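You operate a simulated robot arm through the tools that you are given. There is no shell and no other tool.

You are at the controls of a simulated robot arm. One attempt, no reset.

Task
Light lamp 4 of the test box with the grey switch module.
Fine: the box is on, switch it off first; click the module into slot 4 before switching on again; flip its rocker on; leave the other modules and the rest.

The check looks at the end state, three seconds after you hand in, the way a careful person would. Anything else that was tipped, shoved, dropped, spilled or broken makes it a failure.

Robot
A 7-joint arm with a two-finger parallel gripper, fixed in place. Base frame: the origin is at the foot of the arm, x ahead of it, y to its left, z up; the work surface is at about z = 0.8. Units: m, rad, N and s.
Its first joint turns from -2.897 to 2.897 rad. Payload 4.4 kg.
The TCP is the grasp point between the finger pads, 0.023 m short of the fingertips. In the tool frame z runs along the fingers and y along their closing line. Largest opening 0.094 m; finger width 0.038, thickness 0.01; the body of the gripper, 0.054 by 0.096 m, starts 0.039 m behind the TCP.
Orientation is told as [roll, pitch, yaw] about the base's x, y, z axes, in that order, counted from this pose: with the fingers straight down and closing along the base's y, the tool's x points along the base's -x, its y along +y and its z along -z.

Tools
- The arm moves only by the tool play_rows. Its arguments are lists of equal length, an entry for each row: "xyz": the shift along the base's x, y, z in m, a list of three; "angular": the turn, a rotation vector about the base's x, y, z in rad, a list of three; "grip": the finger opening in m, from 0 to 0.094. In form: {"xyz": [[tx, ty, tz], ...], "angular": [[wx, wy, wz], ...], "grip": [grip, ...]}. A call has 1 to 20 rows; each row shifts and turns the commanded pose from where the row before left it. Rows are played at 5 a second. More than 0.05 m and 0.15 rad between two rows, or a gripper value outside its range, and nothing of the call is played. Where a pose cannot be reached the arm comes as near as it can. A force on the tool above 90 N (or 10 N above the force at the start of the call, whichever is more), or a blocked arm, ends the call early, and 0.2 s more pass. Each finger travels about 0.072 m/s and halts on what it meets, pressing with about 20 N; the grip force reading is that of the motor and also rises with nothing between the fingers. The clock runs only during rows and for 0.2 s after the last one: add rows that do not move to give the fingers time. It gives the time, the measured TCP pose, the force on the tool (base axes), the opening and the grip force at its end, in the units of the frame above (readings bear some noise), with the torque about the TCP (base axes, N m) and any sound that the robot's microphone picked up.
- Cameras (640 x 400 px; columns grow to the right, rows downward): "scene" is fixed at [0.2211, -0.6527, 1.5632]; the picture's right is [0.82, -0.57, 0.00], its down [-0.25, -0.36, -0.90] and it looks along [0.51, 0.74, -0.44] (base axes); focal length 371 px, centre (320, 200). "wrist" rides on the gripper at [0.086, 0.016, -0.074] in the tool frame; the picture's right is [-0.18, 0.98, 0.00], its down [-0.58, -0.11, -0.81] and it looks along [-0.79, -0.15, 0.59] (tool axes); focal length 243 px, centre (320, 200). There is no depth. A picture from a camera that has moved, and an enlarged one, comes with that camera's place and axes in the base frame and with its lens.
- grab_frame(camera): a new picture of that camera. The clock stands still meanwhile.
- close_up(camera, box): a new picture of the part [left, top, right, bottom] of that camera's present view, enlarged. The clock stands still meanwhile.
- hand_in(): hands the job in; it is judged then, once.

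Places have to be worked out from the pictures, the camera data and where the tool is seen. Open the gripper and draw the arm clear of the work before you hand the job in, unless the task says otherwise.

The tools are called after "Call:" as name(argument=value, ...) on one line, values as JSON. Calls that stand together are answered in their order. play_rows: Moves the arm, as the interface text tells. Its arguments: {"type":"object","properties":{"xyz":{"type":"array","items":{"type":"array","items":{"type":"number"}}},"angular":{"type":"array","items":{"type":"array","items":{"type":"number"}}},"grip":{"type":"array","items":{"type":"number"}}},"required":["xyz","angular","grip"]} The other tools are called the same way: grab_frame (camera) takes a picture; close_up (camera, box) takes an enlarged picture of a part of a camera's view; hand_in () hands the job in.

At the start:

```text
clock: 0.0
ee_pos: [0.5813, 0.3575, 1.3218]
ee_rot: [0.0, -0.001, 0.0]
contact_force: [0.3, 0.4, -0.1]
torque: [-0.04, 0.0, 0.03]
gripper_width: 0.0939
finger_force: 0.1
```

scene: 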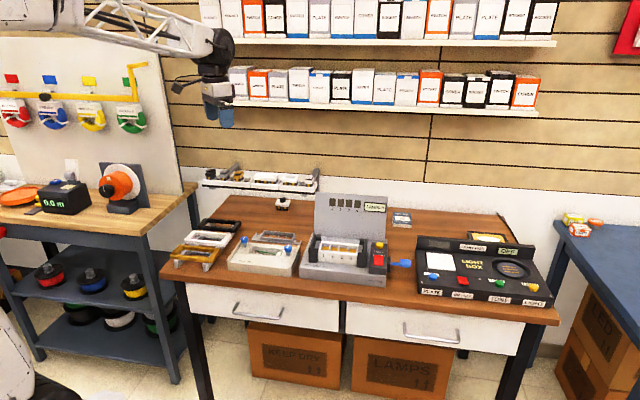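
wrist: 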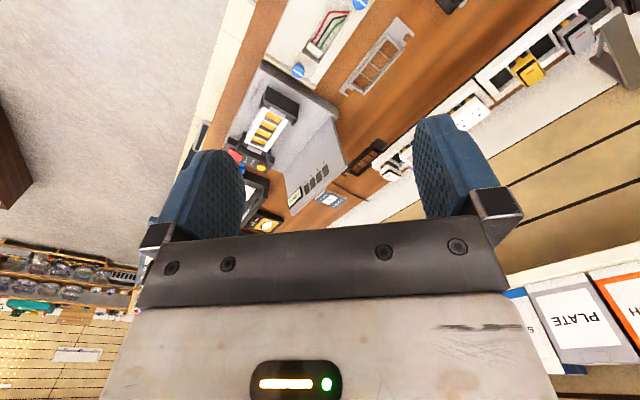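

I'll start by enlarging the parts of the scene that matter: the test box, the rail behind it and the small module on the table.

Call:
close_up(camera="scene", box=[290, 180, 420, 290])

Call:
close_up(camera="scene", box=[160, 150, 330, 280])

Call:
close_up(camera="scene", box=[390, 200, 570, 310])

Call:
close_up(camera="wrist", box=[200, 0, 420, 240])

Call:
close_up(camera="wrist", box=[360, 0, 640, 200])

```text
3.64 times, centred on (355, 235) of scene
camera zoom: at [0.2211, -0.6527, 1.5632], right [0.82, -0.57, 0.0], down [-0.25, -0.36, -0.9], along [0.51, 0.74, -0.44], focal length 1350 px, centre (193, 73)
```

zoom: 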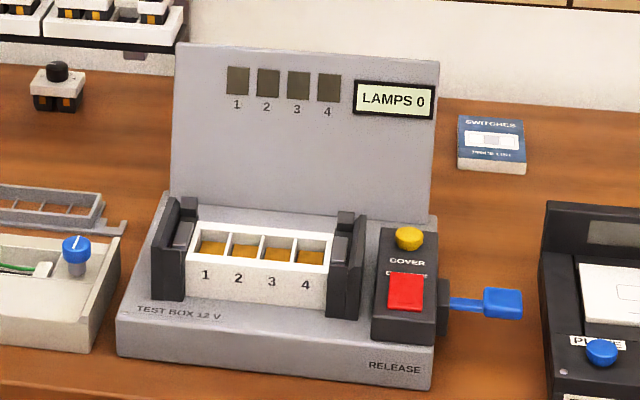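

```text
3.08 times, centred on (245, 215) of scene
camera zoom: at [0.2211, -0.6527, 1.5632], right [0.82, -0.57, 0.0], down [-0.25, -0.36, -0.9], along [0.51, 0.74, -0.44], focal length 1142 px, centre (551, 154)
```

zoom: 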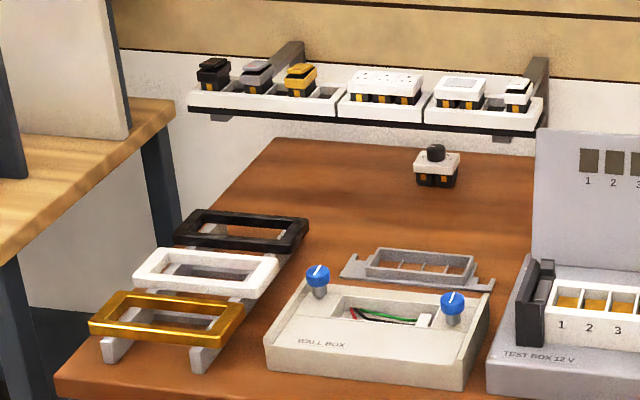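

```text
3.56 times, centred on (480, 255) of scene
camera zoom: at [0.2211, -0.6527, 1.5632], right [0.82, -0.57, 0.0], down [-0.25, -0.36, -0.9], along [0.51, 0.74, -0.44], focal length 1320 px, centre (-249, 4)
```

zoom: 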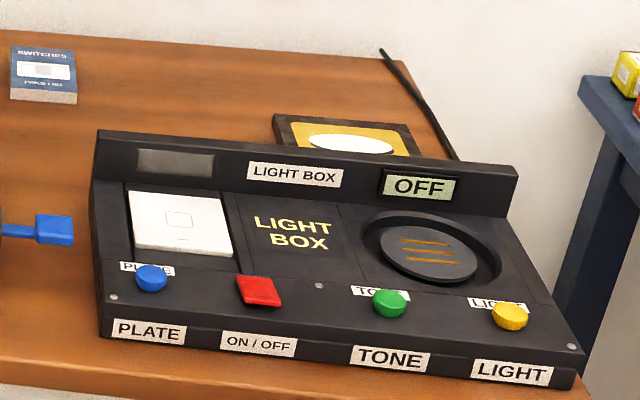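

```text
1.67 times, centred on (310, 120) of wrist
camera zoom: at [0.4951, 0.3747, 1.3968], right [0.18, 0.98, 0.0], down [0.58, -0.11, 0.81], along [0.79, -0.15, -0.59], focal length 404 px, centre (337, 333)
```

zoom: 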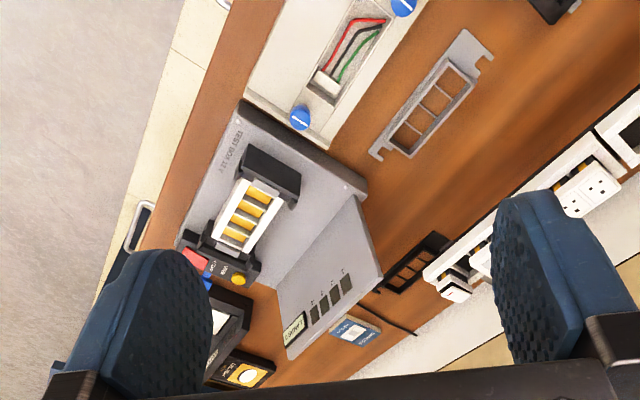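

```text
2.00 times, centred on (500, 100) of wrist
camera zoom: at [0.4951, 0.3747, 1.3968], right [0.18, 0.98, 0.0], down [0.58, -0.11, 0.81], along [0.79, -0.15, -0.59], focal length 485 px, centre (-40, 400)
```

zoom: 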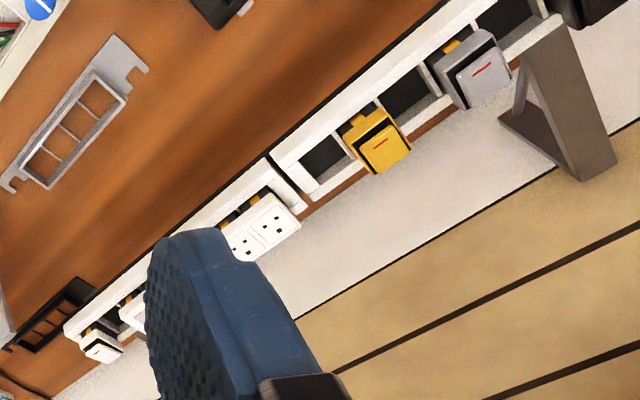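

The grey module sits in the rail at the back, left, and the box is turned about 45° to the base axes. I'll raise nothing near the work; I only yaw the tool by about 45° and move in front of the box to look at it with the wrist camera.

Call:
play_rows(xyz=[[0.008, -0.045, -0.005], [0.008, -0.045, -0.005], [0.008, -0.045, -0.005], [0.008, -0.045, -0.005], [0.008, -0.045, -0.005], [0.008, -0.045, -0.005], [0.008, -0.045, -0.005], [0.008, -0.045, -0.005], [0, 0, 0]], angular=[[0, 0, 0.098], [0, 0, 0.098], [0, 0, 0.098], [0, 0, 0.098], [0, 0, 0.098], [0, 0, 0.098], [0, 0, 0.098], [0, 0, 0.098], [0, 0, 0]], grip=[0.094, 0.094, 0.094, 0.094, 0.094, 0.094, 0.094, 0.094, 0.094])

Call:
grab_frame(camera="wrist")

Call:
grab_frame(camera="scene")

```text
clock: 2.0
ee_pos: [0.6456, -0.0025, 1.2834]
ee_rot: [0.001, 0.0, 0.784]
contact_force: [-0.4, -0.2, -0.6]
torque: [-0.02, -0.01, 0.01]
gripper_width: 0.0939
finger_force: 0.2
```

```text
taken
camera wrist: at [0.5732, -0.0521, 1.3571], right [-0.56, 0.83, 0.0], down [0.49, 0.33, 0.81], along [0.67, 0.45, -0.59], focal length 243 px, centre (320, 200)
```

wrist: 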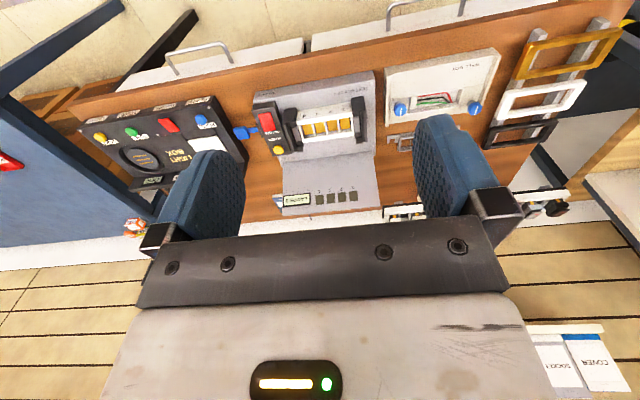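

```text
taken
```

scene: 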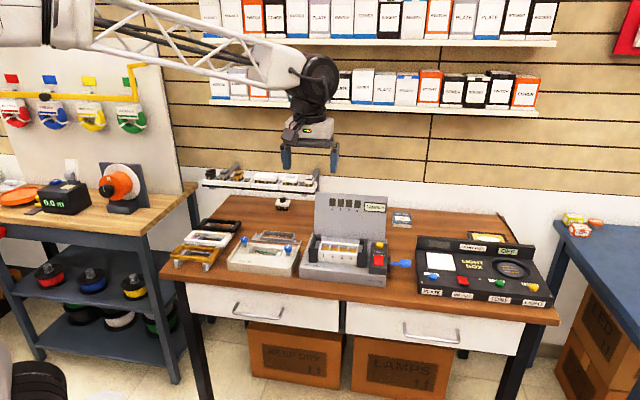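

Now a close-up of the box in the wrist view to read labels and estimate positions.

Call:
close_up(camera="wrist", box=[220, 60, 400, 220])

Call:
close_up(camera="scene", box=[300, 220, 420, 295])

Call:
close_up(camera="scene", box=[190, 155, 330, 225])

```text
2.50 times, centred on (310, 140) of wrist
camera zoom: at [0.5732, -0.0521, 1.3571], right [-0.56, 0.83, 0.0], down [0.49, 0.33, 0.81], along [0.67, 0.45, -0.59], focal length 606 px, centre (345, 350)
```

zoom: 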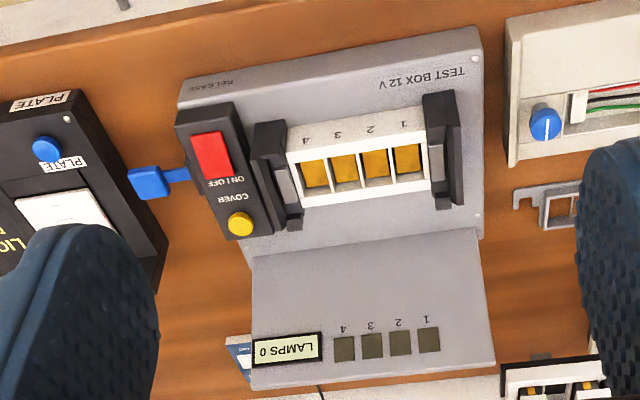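

```text
5.33 times, centred on (360, 258) of scene
camera zoom: at [0.2211, -0.6527, 1.5632], right [0.82, -0.57, 0.0], down [-0.25, -0.36, -0.9], along [0.51, 0.74, -0.44], focal length 1980 px, centre (107, -107)
```

zoom: 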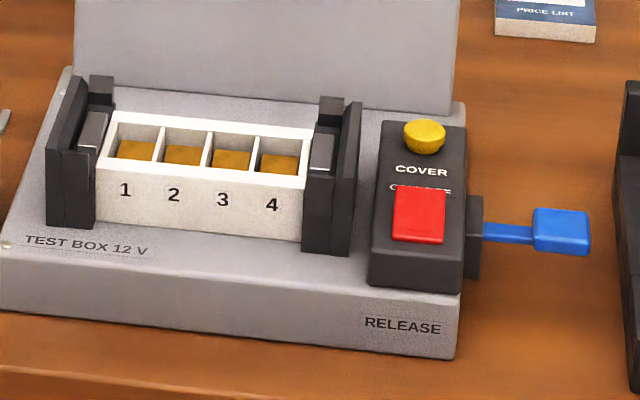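

```text
4.57 times, centred on (260, 190) of scene
camera zoom: at [0.2211, -0.6527, 1.5632], right [0.82, -0.57, 0.0], down [-0.25, -0.36, -0.9], along [0.51, 0.74, -0.44], focal length 1697 px, centre (594, 246)
```

zoom: 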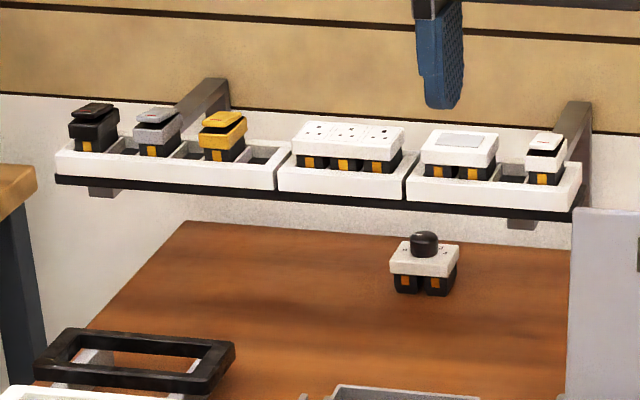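

The red rocker marked ON/OFF is around (0.92, 0.04, 0.89); the yellow one is COVER and the blue lever RELEASE, neither to be touched. I move in nearer, still well above everything, to see the switch and slots properly.

Call:
play_rows(xyz=[[0.025, -0.005, -0.028], [0.025, -0.005, -0.028], [0.025, -0.005, -0.028], [0.025, -0.005, -0.028], [0.025, -0.005, -0.028], [0.025, -0.005, -0.028], [0.025, -0.005, -0.028], [0, 0, 0]], angular=[[0, 0, 0], [0, 0, 0], [0, 0, 0], [0, 0, 0], [0, 0, 0], [0, 0, 0], [0, 0, 0], [0, 0, 0]], grip=[0.094, 0.094, 0.094, 0.094, 0.094, 0.094, 0.094, 0.094])

Call:
grab_frame(camera="wrist")

Call:
close_up(camera="wrist", box=[200, 0, 440, 160])

```text
clock: 3.8
ee_pos: [0.8219, -0.0367, 1.0875]
ee_rot: [0.001, -0.002, 0.784]
contact_force: [-0.2, -0.5, 0.0]
torque: [-0.01, 0.02, -0.02]
gripper_width: 0.094
finger_force: 0.1
```

```text
taken
camera wrist: at [0.749, -0.086, 1.1618], right [-0.56, 0.83, 0.0], down [0.49, 0.33, 0.81], along [0.67, 0.45, -0.59], focal length 243 px, centre (320, 200)
```

wrist: 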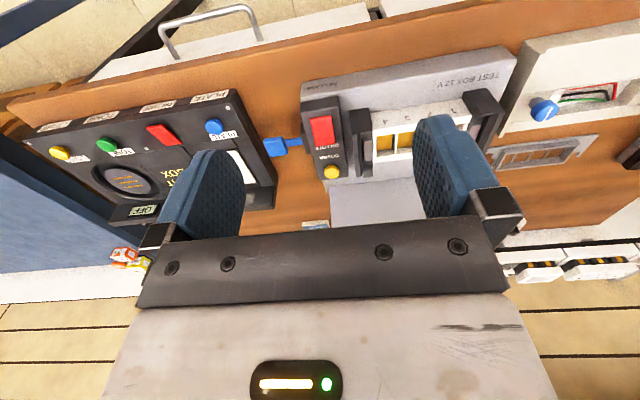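

```text
2.50 times, centred on (320, 80) of wrist
camera zoom: at [0.749, -0.086, 1.1618], right [-0.56, 0.83, 0.0], down [0.49, 0.33, 0.81], along [0.67, 0.45, -0.59], focal length 606 px, centre (320, 500)
```

zoom: 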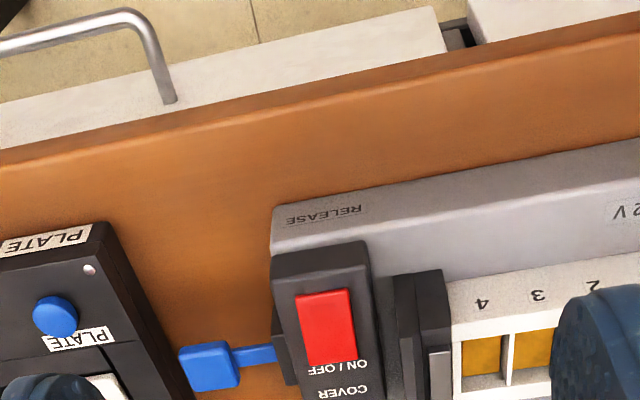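

Red switch triangulates to about (0.926, 0.038, 0.884). A tighter look at it, to see whether it's a rocker and which way it leans.

Call:
close_up(camera="scene", box=[365, 236, 413, 278])

Call:
close_up(camera="wrist", box=[280, 80, 380, 190])

Call:
close_up(camera="scene", box=[310, 226, 375, 268])

```text
9.52 times, centred on (389, 257) of scene
camera zoom: at [0.2211, -0.6527, 1.5632], right [0.82, -0.57, 0.0], down [-0.25, -0.36, -0.9], along [0.51, 0.74, -0.44], focal length 3536 px, centre (-337, -343)
```

zoom: 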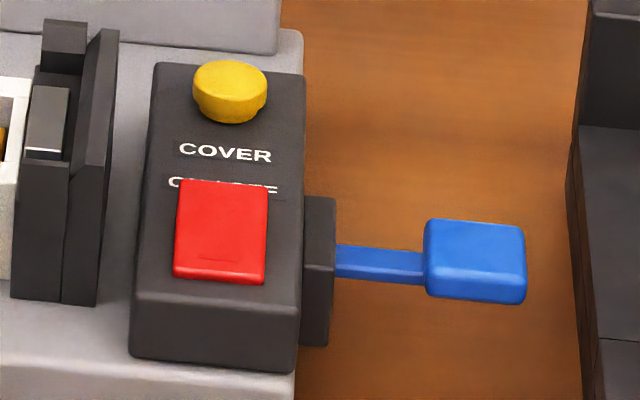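

```text
3.64 times, centred on (330, 135) of wrist
camera zoom: at [0.749, -0.086, 1.1618], right [-0.56, 0.83, 0.0], down [0.49, 0.33, 0.81], along [0.67, 0.45, -0.59], focal length 882 px, centre (284, 436)
```

zoom: 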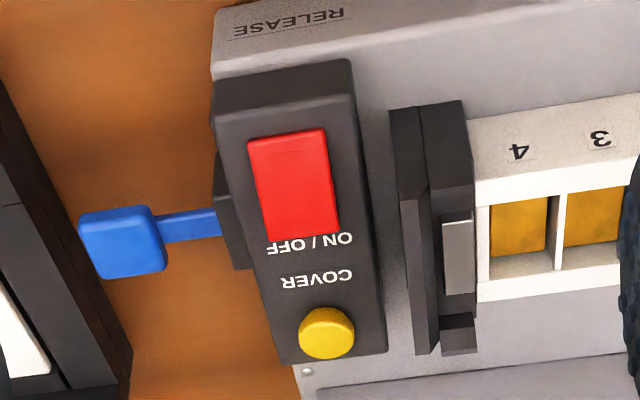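

```text
9.52 times, centred on (342, 247) of scene
camera zoom: at [0.2211, -0.6527, 1.5632], right [0.82, -0.57, 0.0], down [-0.25, -0.36, -0.9], along [0.51, 0.74, -0.44], focal length 3536 px, centre (106, -248)
```

zoom: 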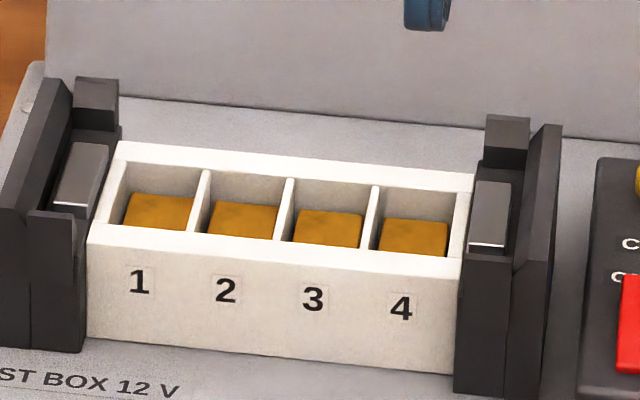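

The red part is a rocker with its rear end raised (it hides its label from the front), so pressing the rear end should switch off. I close the fingers and move above that rear end, staying about 3 cm over it.

Call:
play_rows(xyz=[[0.028, 0.021, 0], [0.028, 0.021, 0], [0.029, 0.021, 0], [0.029, 0.022, 0], [0, 0, -0.035], [0, 0, -0.035], [0, 0, -0.035], [0, 0, -0.02], [0, 0, 0]], angular=[[0, 0, 0], [0, 0, 0], [0, 0, 0], [0, 0, 0], [0, 0, 0], [0, 0, 0], [0, 0, 0], [0, 0, 0], [0, 0, 0]], grip=[0.06, 0.03, 0, 0, 0, 0, 0, 0, 0])

Call:
grab_frame(camera="wrist")

Call:
close_up(camera="scene", box=[330, 190, 430, 290])

```text
clock: 5.8
ee_pos: [0.9354, 0.0467, 0.9609]
ee_rot: [0.001, -0.001, 0.784]
contact_force: [-0.2, -0.2, -0.4]
torque: [0.0, 0.01, -0.01]
gripper_width: 0.0001
finger_force: 20.1
```

```text
taken
camera wrist: at [0.863, -0.0021, 1.0353], right [-0.56, 0.83, 0.0], down [0.49, 0.33, 0.81], along [0.67, 0.45, -0.59], focal length 243 px, centre (320, 200)
```

wrist: 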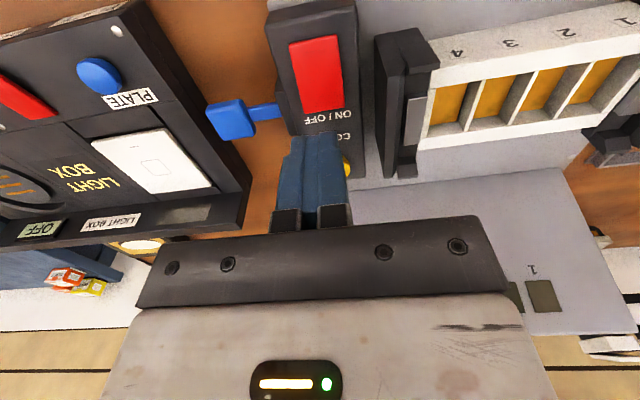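

```text
4.00 times, centred on (380, 240) of scene
camera zoom: at [0.2211, -0.6527, 1.5632], right [0.82, -0.57, 0.0], down [-0.25, -0.36, -0.9], along [0.51, 0.74, -0.44], focal length 1485 px, centre (80, 40)
```

zoom: 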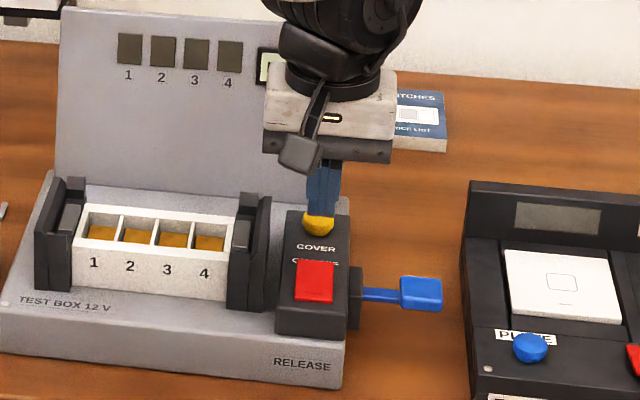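

The fingertips are about 5 cm above the rocker and the projected rear edge is near (0.945, 0.055). I shift 4 mm further back and come down to just above contact, then in small steps.

Call:
play_rows(xyz=[[0.003, 0.003, -0.015], [0, 0, -0.015], [0, 0, -0.008], [0, 0, -0.004], [0, 0, -0.003], [0, 0, -0.003]], angular=[[0, 0, 0], [0, 0, 0], [0, 0, 0], [0, 0, 0], [0, 0, 0], [0, 0, 0]], grip=[0, 0, 0, 0, 0, 0])

Call:
grab_frame(camera="wrist")

Call:
close_up(camera="scene", box=[330, 190, 430, 290])

```text
clock: 7.2
ee_pos: [0.9371, 0.0515, 0.9143]
ee_rot: [0.001, -0.001, 0.783]
contact_force: [0.1, 0.8, -0.4]
torque: [0.02, 0.02, 0.02]
gripper_width: 0.0001
finger_force: 20.2
```

```text
taken
camera wrist: at [0.8645, 0.002, 0.9878], right [-0.56, 0.83, 0.0], down [0.49, 0.33, 0.81], along [0.67, 0.45, -0.59], focal length 243 px, centre (320, 200)
```

wrist: 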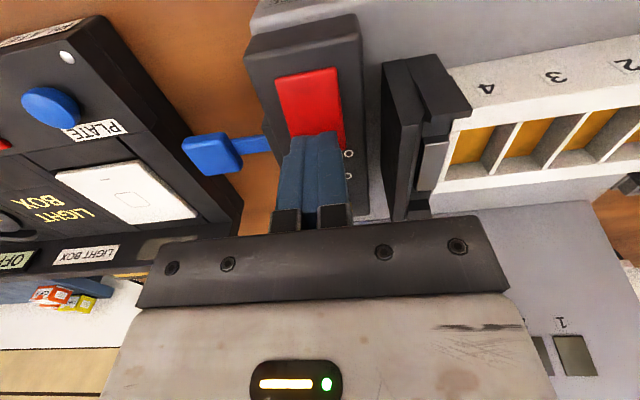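

```text
4.00 times, centred on (380, 240) of scene
camera zoom: at [0.2211, -0.6527, 1.5632], right [0.82, -0.57, 0.0], down [-0.25, -0.36, -0.9], along [0.51, 0.74, -0.44], focal length 1485 px, centre (80, 40)
```

zoom: 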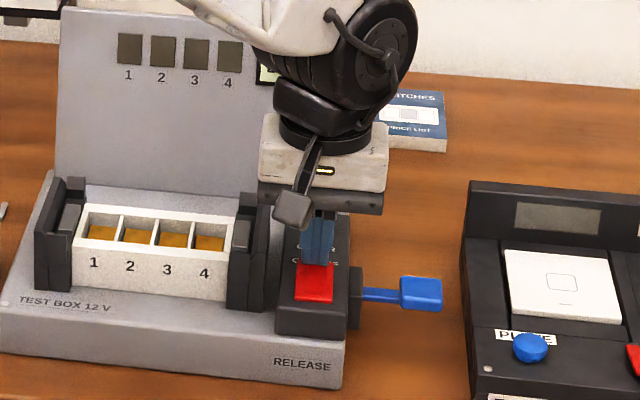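

The fingers look to be right at the rear of the rocker with no load yet. I continue down in 2 mm steps.

Call:
play_rows(xyz=[[0, 0, -0.002], [0, 0, -0.002], [0, 0, -0.002], [0, 0, -0.002]], angular=[[0, 0, 0], [0, 0, 0], [0, 0, 0], [0, 0, 0]], grip=[0, 0, 0, 0])

Call:
close_up(camera="scene", box=[330, 190, 430, 290])

```text
clock: 8.2
ee_pos: [0.9371, 0.052, 0.9046]
ee_rot: [0.0, -0.001, 0.783]
contact_force: [1.1, -0.8, 1.4]
torque: [0.0, -0.05, -0.02]
gripper_width: 0.0
finger_force: 19.4
```

```text
4.00 times, centred on (380, 240) of scene
camera zoom: at [0.2211, -0.6527, 1.5632], right [0.82, -0.57, 0.0], down [-0.25, -0.36, -0.9], along [0.51, 0.74, -0.44], focal length 1485 px, centre (80, 40)
```

zoom: 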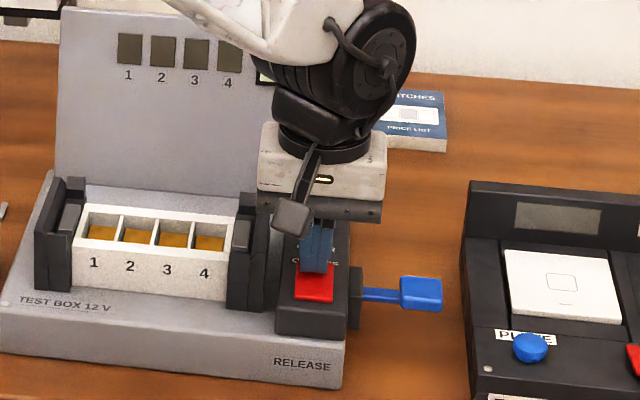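

A first light contact (about 1.5 N). Going on in small steps.

Call:
play_rows(xyz=[[0, 0, -0.002], [0, 0, -0.002], [0, 0, -0.001]], angular=[[0, 0, 0], [0, 0, 0], [0, 0, 0]], grip=[0, 0, 0])

Call:
close_up(camera="scene", box=[330, 190, 430, 290])

```text
clock: 9.0
ee_pos: [0.9381, 0.0517, 0.9027]
ee_rot: [-0.003, -0.002, 0.785]
contact_force: [-13.9, 0.8, 27.4]
torque: [-0.18, 0.62, -0.12]
gripper_width: 0.0001
finger_force: 20.1
```

```text
4.00 times, centred on (380, 240) of scene
camera zoom: at [0.2211, -0.6527, 1.5632], right [0.82, -0.57, 0.0], down [-0.25, -0.36, -0.9], along [0.51, 0.74, -0.44], focal length 1485 px, centre (80, 40)
```

zoom: 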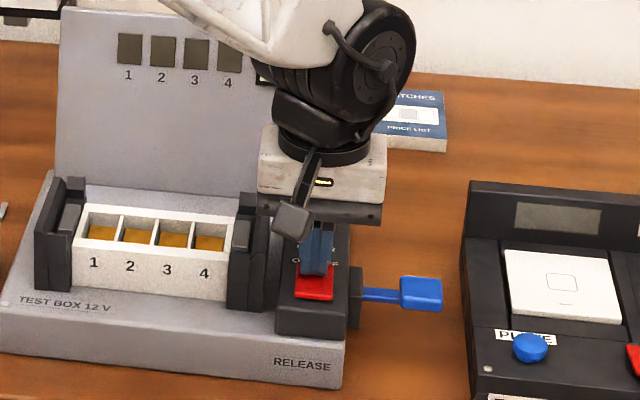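

27 N upward reaction and the rocker now looks tipped the other way. I lift and read the display.

Call:
play_rows(xyz=[[0, 0, 0.01], [0, 0, 0.04], [0, 0, 0.05], [-0.03, -0.03, 0.03], [-0.03, -0.03, 0.03], [-0.03, -0.03, 0.03], [-0.03, -0.03, 0.03], [0, 0, 0]], angular=[[0, 0, 0], [0, 0, 0], [0, 0, 0], [0, 0, 0], [0, 0, 0], [0, 0, 0], [0, 0, 0], [0, 0, 0]], grip=[0, 0, 0, 0.02, 0.05, 0.08, 0.094, 0.094])

Call:
grab_frame(camera="scene")

Call:
close_up(camera="scene", box=[300, 185, 420, 285])

Call:
close_up(camera="wrist", box=[220, 20, 440, 180])

```text
refused: row 4 steps farther than a row can; nothing moved
```

```text
taken
```

scene: 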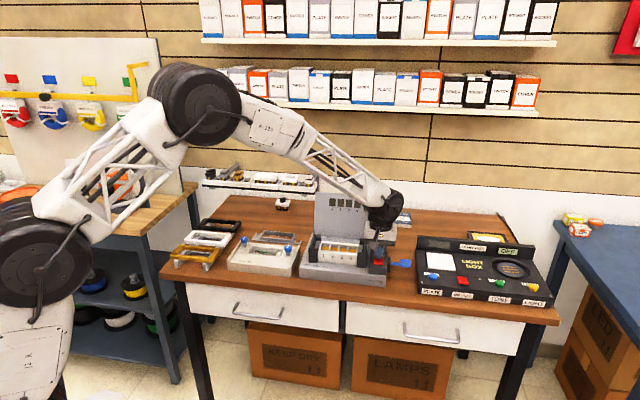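

```text
4.00 times, centred on (360, 235) of scene
camera zoom: at [0.2211, -0.6527, 1.5632], right [0.82, -0.57, 0.0], down [-0.25, -0.36, -0.9], along [0.51, 0.74, -0.44], focal length 1485 px, centre (160, 60)
```

zoom: 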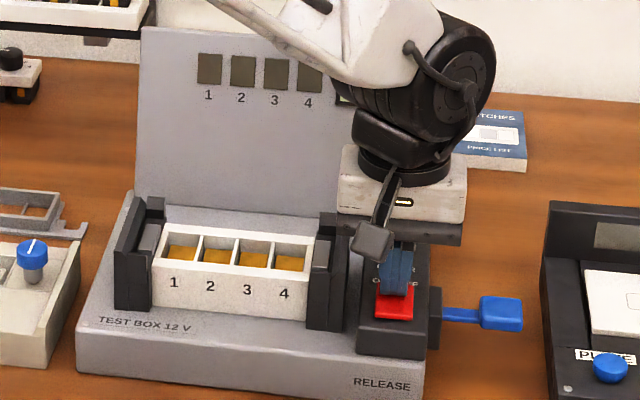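

```text
2.50 times, centred on (330, 100) of wrist
camera zoom: at [0.8647, 0.0025, 0.9773], right [-0.56, 0.83, 0.0], down [0.49, 0.33, 0.81], along [0.67, 0.45, -0.59], focal length 606 px, centre (295, 450)
```

zoom: 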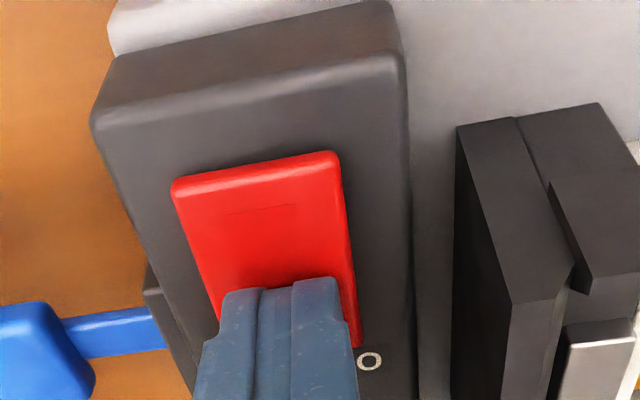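

The step was too long so nothing moved; the wrist view does show the front end of the rocker up now. Lifting with shorter rows.

Call:
play_rows(xyz=[[0, 0, 0.01], [0, 0, 0.04], [0, 0, 0.045], [-0.03, -0.03, 0.02], [-0.03, -0.03, 0.02], [-0.03, -0.03, 0.02], [-0.03, -0.03, 0.02], [-0.03, -0.03, 0.02], [0, 0, 0]], angular=[[0, 0, 0], [0, 0, 0], [0, 0, 0], [0, 0, 0], [0, 0, 0], [0, 0, 0], [0, 0, 0], [0, 0, 0], [0, 0, 0]], grip=[0, 0, 0, 0.02, 0.05, 0.08, 0.094, 0.094, 0.094])

Call:
close_up(camera="scene", box=[300, 185, 420, 285])

Call:
grab_frame(camera="wrist")

```text
clock: 11.0
ee_pos: [0.786, -0.101, 1.0925]
ee_rot: [0.001, -0.001, 0.783]
contact_force: [-0.2, 0.0, 0.0]
torque: [-0.04, 0.0, -0.02]
gripper_width: 0.0939
finger_force: 0.1
```

```text
4.00 times, centred on (360, 235) of scene
camera zoom: at [0.2211, -0.6527, 1.5632], right [0.82, -0.57, 0.0], down [-0.25, -0.36, -0.9], along [0.51, 0.74, -0.44], focal length 1485 px, centre (160, 60)
```

zoom: 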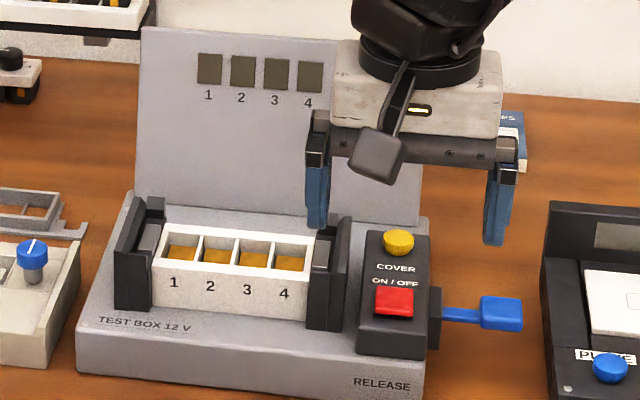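

```text
taken
camera wrist: at [0.7132, -0.1507, 1.1682], right [-0.56, 0.83, 0.0], down [0.49, 0.33, 0.81], along [0.67, 0.45, -0.59], focal length 243 px, centre (320, 200)
```

wrist: 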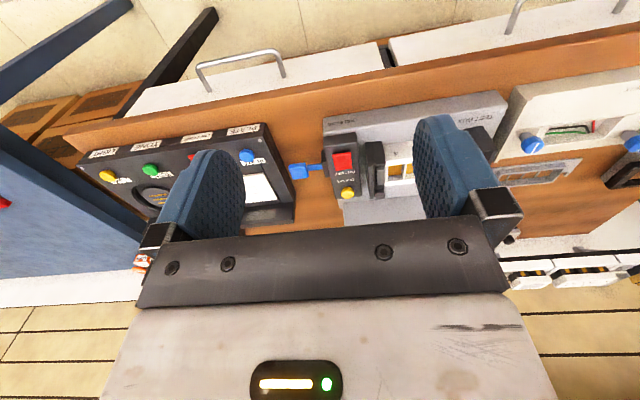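

The rocker is over. Now I move up and across to face the rail and look at the grey module from about 0.35 m, and check the display on the way.

Call:
play_rows(xyz=[[0, 0, 0.045], [0, 0, 0.045], [0, 0, 0.04], [-0.024, 0.042, 0], [-0.024, 0.042, 0], [-0.024, 0.042, 0], [-0.024, 0.042, 0], [-0.024, 0.042, 0], [-0.024, 0.042, 0], [-0.024, 0.042, 0], [-0.024, 0.042, 0], [-0.024, 0.042, 0], [-0.024, 0.042, 0], [-0.024, 0.042, 0], [-0.024, 0.042, 0], [-0.01, 0.04, 0], [-0.01, 0.04, 0], [0, 0, 0]], angular=[[0, 0, 0], [0, 0, 0], [0, 0, 0], [0, 0, 0], [0, 0, 0], [0, 0, 0], [0, 0, 0], [0, 0, 0], [0, 0, 0], [0, 0, 0], [0, 0, 0], [0, 0, 0], [0, 0, 0], [0, 0, 0], [0, 0, 0], [0, 0, 0], [0, 0, 0], [0, 0, 0]], grip=[0.094, 0.094, 0.094, 0.094, 0.094, 0.094, 0.094, 0.094, 0.094, 0.094, 0.094, 0.094, 0.094, 0.094, 0.094, 0.094, 0.094, 0.094])

Call:
close_up(camera="scene", box=[300, 185, 420, 285])

Call:
grab_frame(camera="wrist")

Call:
grab_frame(camera="scene")

```text
clock: 14.8
ee_pos: [0.4793, 0.485, 1.2243]
ee_rot: [-0.001, 0.0, 0.782]
contact_force: [-0.2, -0.3, -0.1]
torque: [-0.03, 0.0, 0.0]
gripper_width: 0.0939
finger_force: 0.0
```

```text
4.00 times, centred on (360, 235) of scene
camera zoom: at [0.2211, -0.6527, 1.5632], right [0.82, -0.57, 0.0], down [-0.25, -0.36, -0.9], along [0.51, 0.74, -0.44], focal length 1485 px, centre (160, 60)
```

zoom: 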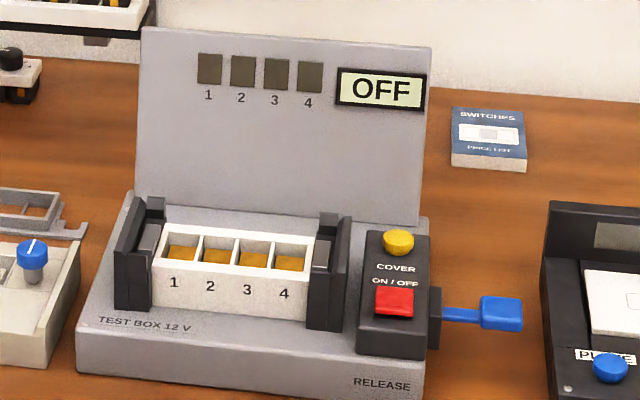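

```text
taken
camera wrist: at [0.4071, 0.4344, 1.2984], right [-0.56, 0.83, 0.0], down [0.49, 0.33, 0.81], along [0.67, 0.45, -0.59], focal length 243 px, centre (320, 200)
```

wrist: 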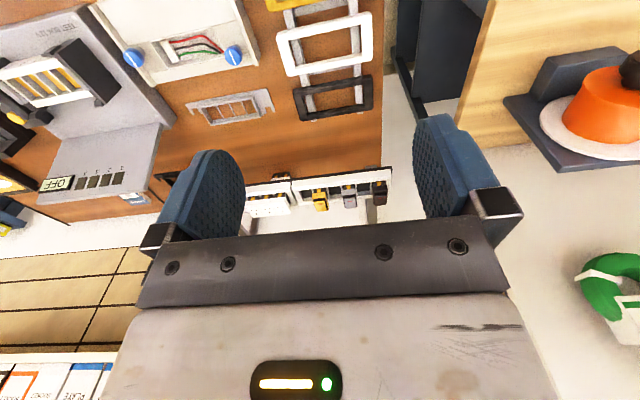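

```text
taken
```

scene: 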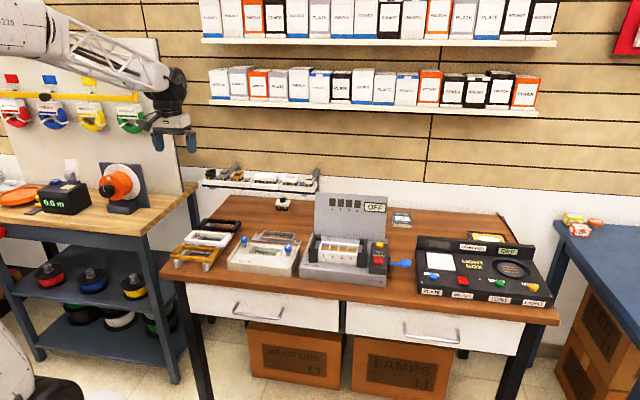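

Display reads OFF. The grey module triangulates to about (0.69, 0.70, 1.01). Zoom on the rail.

Call:
close_up(camera="wrist", box=[230, 160, 410, 240])

Call:
close_up(camera="scene", box=[196, 160, 266, 204])

```text
3.56 times, centred on (320, 200) of wrist
camera zoom: at [0.4071, 0.4344, 1.2984], right [-0.56, 0.83, 0.0], down [0.49, 0.33, 0.81], along [0.67, 0.45, -0.59], focal length 863 px, centre (320, 200)
```

zoom: 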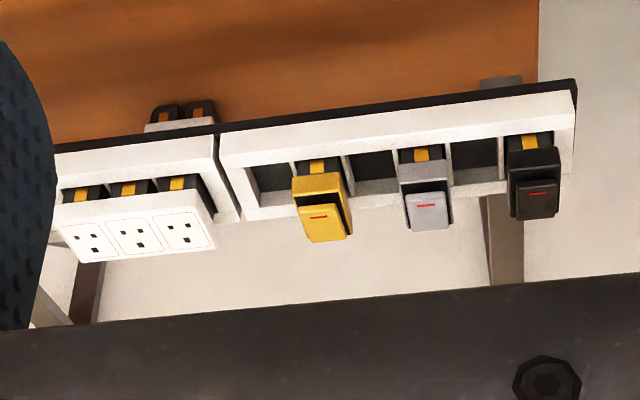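

```text
9.09 times, centred on (231, 182) of scene
camera zoom: at [0.2211, -0.6527, 1.5632], right [0.82, -0.57, 0.0], down [-0.25, -0.36, -0.9], along [0.51, 0.74, -0.44], focal length 3375 px, centre (1129, 364)
```

zoom: 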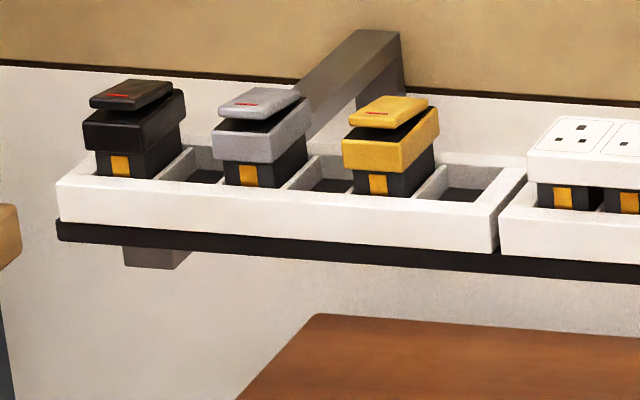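

Rail and box are both at 45° (tray pitch 0.030 m). I come closer over the rail, still above it, for a precise look at the module and its rocker.

Call:
play_rows(xyz=[[0.03, 0.03, -0.02], [0.03, 0.03, -0.02], [0.03, 0.03, -0.02], [0.025, 0.03, -0.02], [0, 0, 0]], angular=[[0, 0, 0], [0, 0, 0], [0, 0, 0], [0, 0, 0], [0, 0, 0]], grip=[0.094, 0.094, 0.094, 0.094, 0.094])

Call:
grab_frame(camera="wrist")

Call:
close_up(camera="wrist", box=[250, 60, 410, 190])

Call:
grab_frame(camera="scene")

```text
clock: 16.0
ee_pos: [0.5951, 0.606, 1.1429]
ee_rot: [-0.001, -0.001, 0.784]
contact_force: [-0.3, -0.6, 0.5]
torque: [-0.01, 0.02, -0.02]
gripper_width: 0.0943
finger_force: 0.1
```

```text
taken
camera wrist: at [0.5227, 0.5568, 1.2184], right [-0.56, 0.83, 0.0], down [0.49, 0.33, 0.81], along [0.67, 0.45, -0.59], focal length 243 px, centre (320, 200)
```

wrist: 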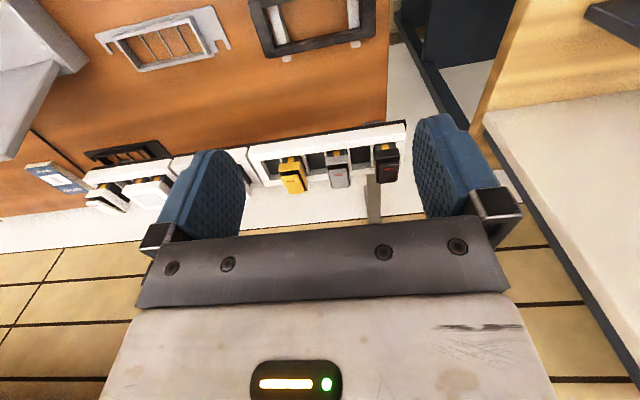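

```text
3.08 times, centred on (330, 125) of wrist
camera zoom: at [0.5227, 0.5568, 1.2184], right [-0.56, 0.83, 0.0], down [0.49, 0.33, 0.81], along [0.67, 0.45, -0.59], focal length 746 px, centre (289, 431)
```

zoom: 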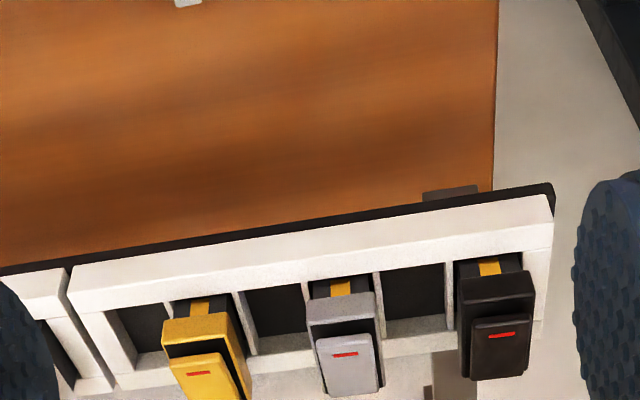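

```text
taken
```

scene: 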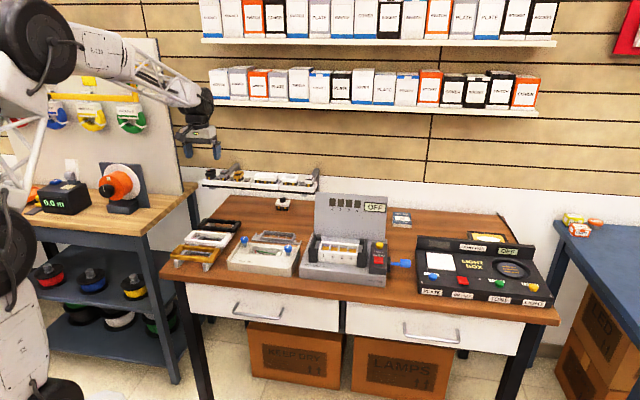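

I need to see how the rocker plate leans, so I zoom both views further.

Call:
close_up(camera="scene", box=[203, 165, 248, 189])

Call:
close_up(camera="wrist", box=[315, 135, 375, 195])

Call:
close_up(camera="scene", box=[285, 165, 330, 195])

```text
14.22 times, centred on (226, 177) of scene
camera zoom: at [0.2211, -0.6527, 1.5632], right [0.82, -0.57, 0.0], down [-0.25, -0.36, -0.9], along [0.51, 0.74, -0.44], focal length 5280 px, centre (1664, 527)
```

zoom: 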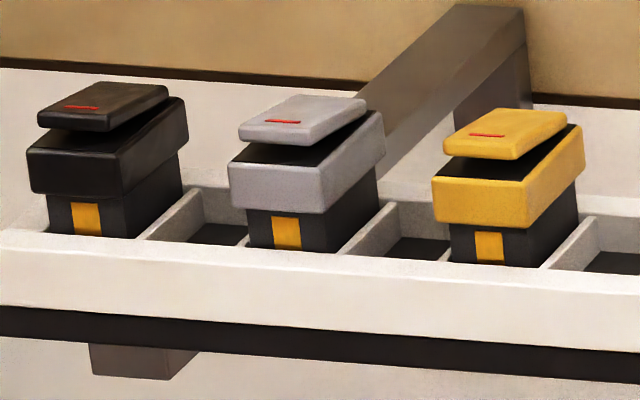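

```text
6.67 times, centred on (345, 165) of wrist
camera zoom: at [0.5227, 0.5568, 1.2184], right [-0.56, 0.83, 0.0], down [0.49, 0.33, 0.81], along [0.67, 0.45, -0.59], focal length 1618 px, centre (153, 433)
```

zoom: 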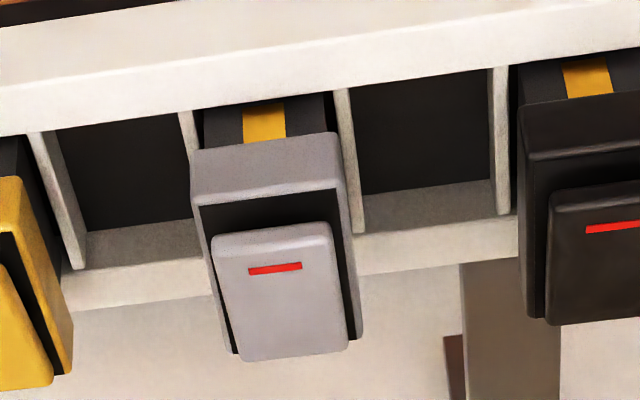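

```text
13.33 times, centred on (308, 180) of scene
camera zoom: at [0.2211, -0.6527, 1.5632], right [0.82, -0.57, 0.0], down [-0.25, -0.36, -0.9], along [0.51, 0.74, -0.44], focal length 4950 px, centre (487, 467)
```

zoom: 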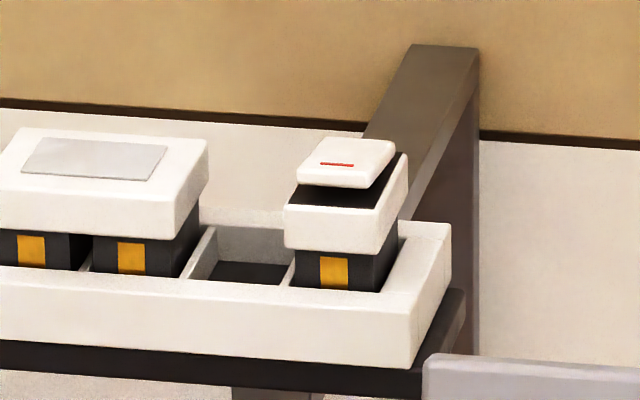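

The front of the grey rocker plate is up (like the box rocker now, so off). I'll grip the cap front-to-back, since the clamp next to slot 4 leaves no room for a finger beside the module; so I turn the tool −90° (yaw −45°) and creep over the module, staying high.

Call:
play_rows(xyz=[[0.0, 0.0, 0], [0.0, 0.0, 0], [0.0, 0.0, 0], [0.0, 0.0, 0], [0.0, 0.0, 0], [0.0, 0.0, 0], [0.0, 0.0, 0], [0.0, 0.0, 0], [0.02, 0.02, 0], [0.02, 0.02, 0], [0.02, 0.02, 0], [0, 0, 0]], angular=[[0, 0, -0.143], [0, 0, -0.143], [0, 0, -0.143], [0, 0, -0.143], [0, 0, -0.143], [0, 0, -0.143], [0, 0, -0.143], [0, 0, -0.143], [0, 0, -0.143], [0, 0, -0.143], [0, 0, -0.14], [0, 0, 0]], grip=[0.094, 0.094, 0.094, 0.094, 0.094, 0.094, 0.094, 0.094, 0.094, 0.094, 0.094, 0.094])

Call:
grab_frame(camera="wrist")

Call:
grab_frame(camera="scene")

```text
clock: 18.6
ee_pos: [0.6556, 0.6635, 1.1445]
ee_rot: [-0.002, -0.001, -0.786]
contact_force: [-0.3, 0.8, -0.2]
torque: [0.0, 0.0, 0.0]
gripper_width: 0.0941
finger_force: 0.0
```

```text
taken
camera wrist: at [0.6059, 0.7375, 1.2193], right [0.83, 0.56, 0.0], down [0.33, -0.49, 0.81], along [0.45, -0.67, -0.59], focal length 243 px, centre (320, 200)
```

wrist: 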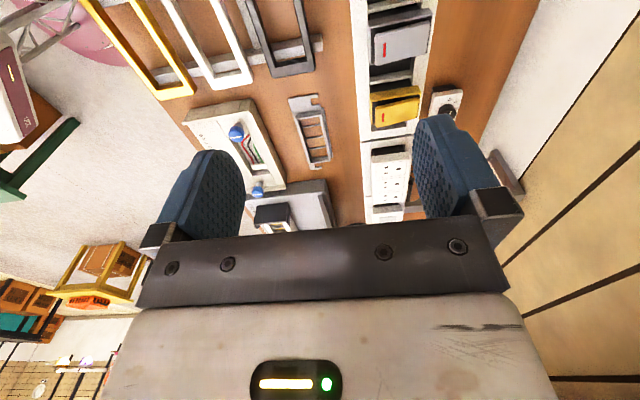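

```text
taken
```

scene: 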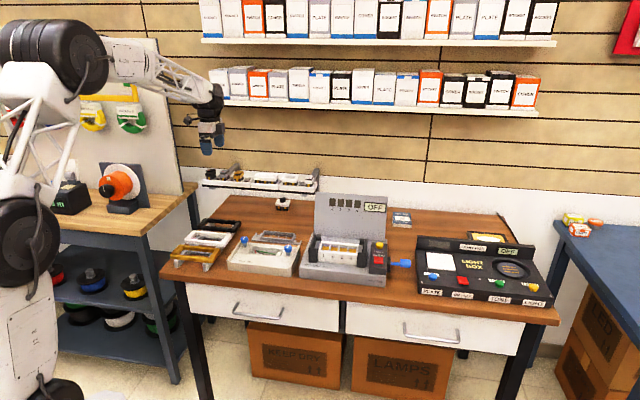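

Zoom onto the grey module from this new angle.

Call:
close_up(camera="wrist", box=[340, 0, 480, 110])

```text
3.64 times, centred on (410, 55) of wrist
camera zoom: at [0.6059, 0.7375, 1.2193], right [0.83, 0.56, 0.0], down [0.33, -0.49, 0.81], along [0.45, -0.67, -0.59], focal length 882 px, centre (-7, 727)
```

zoom: 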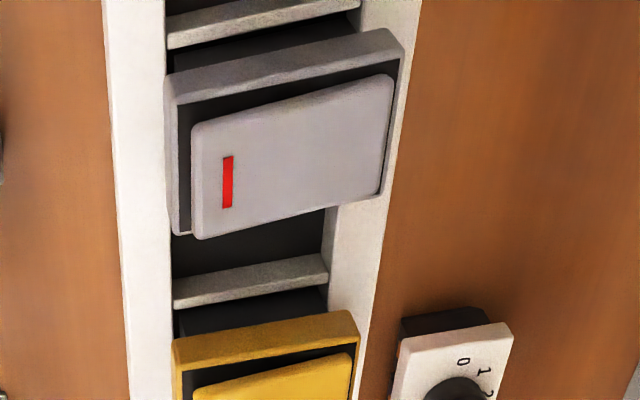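

Cap measures about 0.026 × 0.044 m, centred near (0.700, 0.7065) with its top at z ≈ 1.01. I test the reach above it at z ≈ 1.10 with the fingers partly open, shifted 2.5 mm towards the black module so the fingers later stay clear of the slot‑4 clamp.

Call:
play_rows(xyz=[[0.015, 0.015, -0.005], [0.015, 0.015, -0.01], [0.0124, 0.0145, -0.015], [0, 0, -0.0145], [0, 0, 0]], angular=[[0, 0, 0], [0, 0, 0], [0, 0, 0], [0, 0, 0], [0, 0, 0]], grip=[0.08, 0.07, 0.07, 0.07, 0.07])

Call:
grab_frame(camera="wrist")

Call:
close_up(camera="scene", box=[160, 100, 280, 200])

```text
clock: 19.8
ee_pos: [0.6975, 0.7077, 1.0994]
ee_rot: [0.0, -0.001, -0.787]
contact_force: [1.0, -0.4, 0.8]
torque: [-0.01, 0.02, 0.01]
gripper_width: 0.0699
finger_force: 0.0
```

```text
taken
camera wrist: at [0.6481, 0.7811, 1.1746], right [0.83, 0.56, 0.0], down [0.33, -0.49, 0.81], along [0.45, -0.67, -0.59], focal length 243 px, centre (320, 200)
```

wrist: 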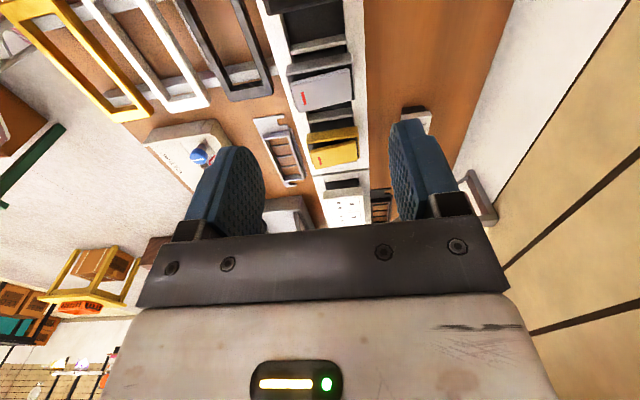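

```text
4.00 times, centred on (220, 150) of scene
camera zoom: at [0.2211, -0.6527, 1.5632], right [0.82, -0.57, 0.0], down [-0.25, -0.36, -0.9], along [0.51, 0.74, -0.44], focal length 1485 px, centre (720, 400)
```

zoom: 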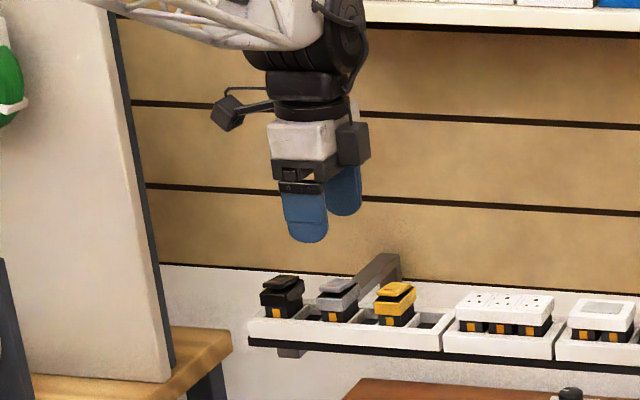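

Reach is fine. Re-measure the module from here.

Call:
close_up(camera="wrist", box=[260, 30, 400, 190])

Call:
close_up(camera="scene", box=[200, 130, 270, 190])

```text
2.50 times, centred on (330, 110) of wrist
camera zoom: at [0.6481, 0.7811, 1.1746], right [0.83, 0.56, 0.0], down [0.33, -0.49, 0.81], along [0.45, -0.67, -0.59], focal length 606 px, centre (295, 425)
```

zoom: 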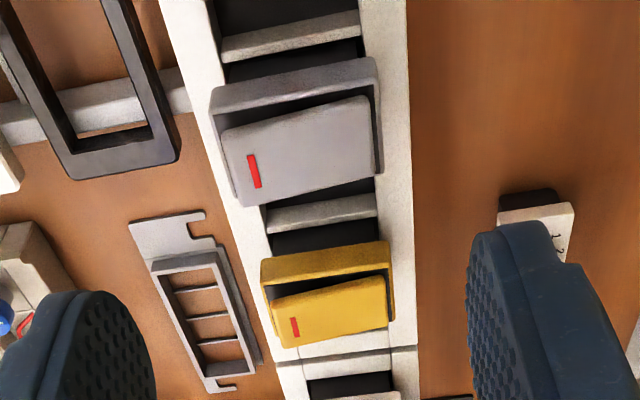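

```text
6.67 times, centred on (235, 160) of scene
camera zoom: at [0.2211, -0.6527, 1.5632], right [0.82, -0.57, 0.0], down [-0.25, -0.36, -0.9], along [0.51, 0.74, -0.44], focal length 2475 px, centre (887, 467)
```

zoom: 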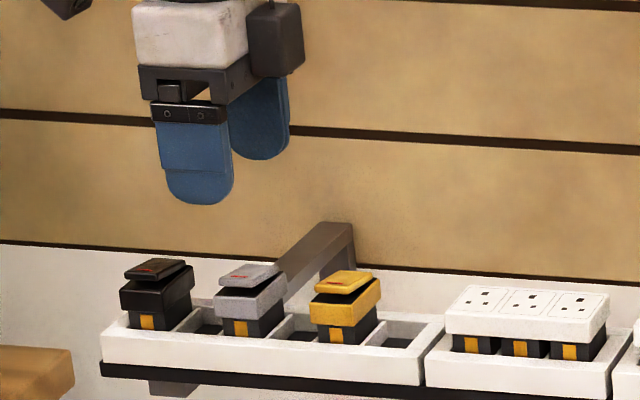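

Refined: cap centre ≈ (0.702, 0.705), cap top ≈ 1.007, bottom ≈ 0.995. I descend with the fingers straddling it front and back, pausing 2 cm short to check the alignment.

Call:
play_rows(xyz=[[0.0025, -0.0007, -0.015], [0, 0, -0.02], [0, 0, -0.015], [0, 0, -0.01], [0, 0, 0]], angular=[[0, 0, 0], [0, 0, 0], [0, 0, 0], [0, 0, 0], [0, 0, 0]], grip=[0.07, 0.07, 0.07, 0.07, 0.07])

Call:
grab_frame(camera="wrist")

Call:
close_up(camera="scene", box=[200, 140, 260, 190])

```text
clock: 21.0
ee_pos: [0.6988, 0.7091, 1.0414]
ee_rot: [-0.002, 0.001, -0.787]
contact_force: [0.2, 0.5, 0.8]
torque: [-0.01, 0.01, 0.02]
gripper_width: 0.0701
finger_force: 0.0
```

```text
taken
camera wrist: at [0.6499, 0.7817, 1.1156], right [0.83, 0.56, 0.0], down [0.33, -0.49, 0.81], along [0.45, -0.67, -0.59], focal length 243 px, centre (320, 200)
```

wrist: 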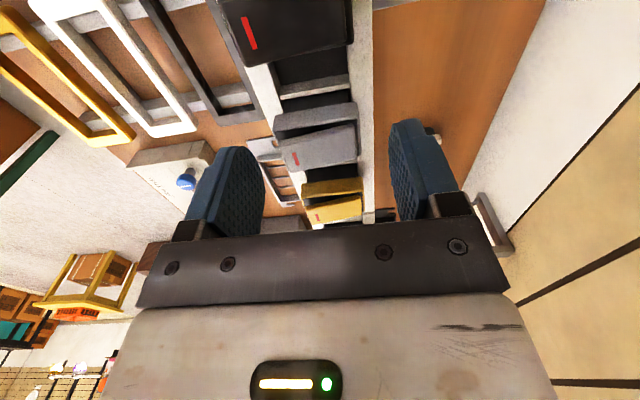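

```text
8.00 times, centred on (230, 165) of scene
camera zoom: at [0.2211, -0.6527, 1.5632], right [0.82, -0.57, 0.0], down [-0.25, -0.36, -0.9], along [0.51, 0.74, -0.44], focal length 2970 px, centre (1040, 480)
```

zoom: 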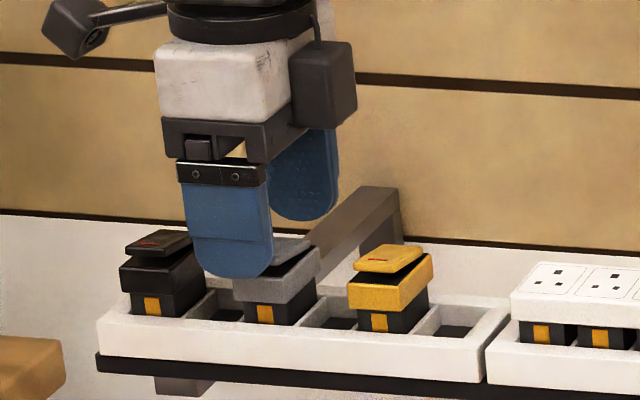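

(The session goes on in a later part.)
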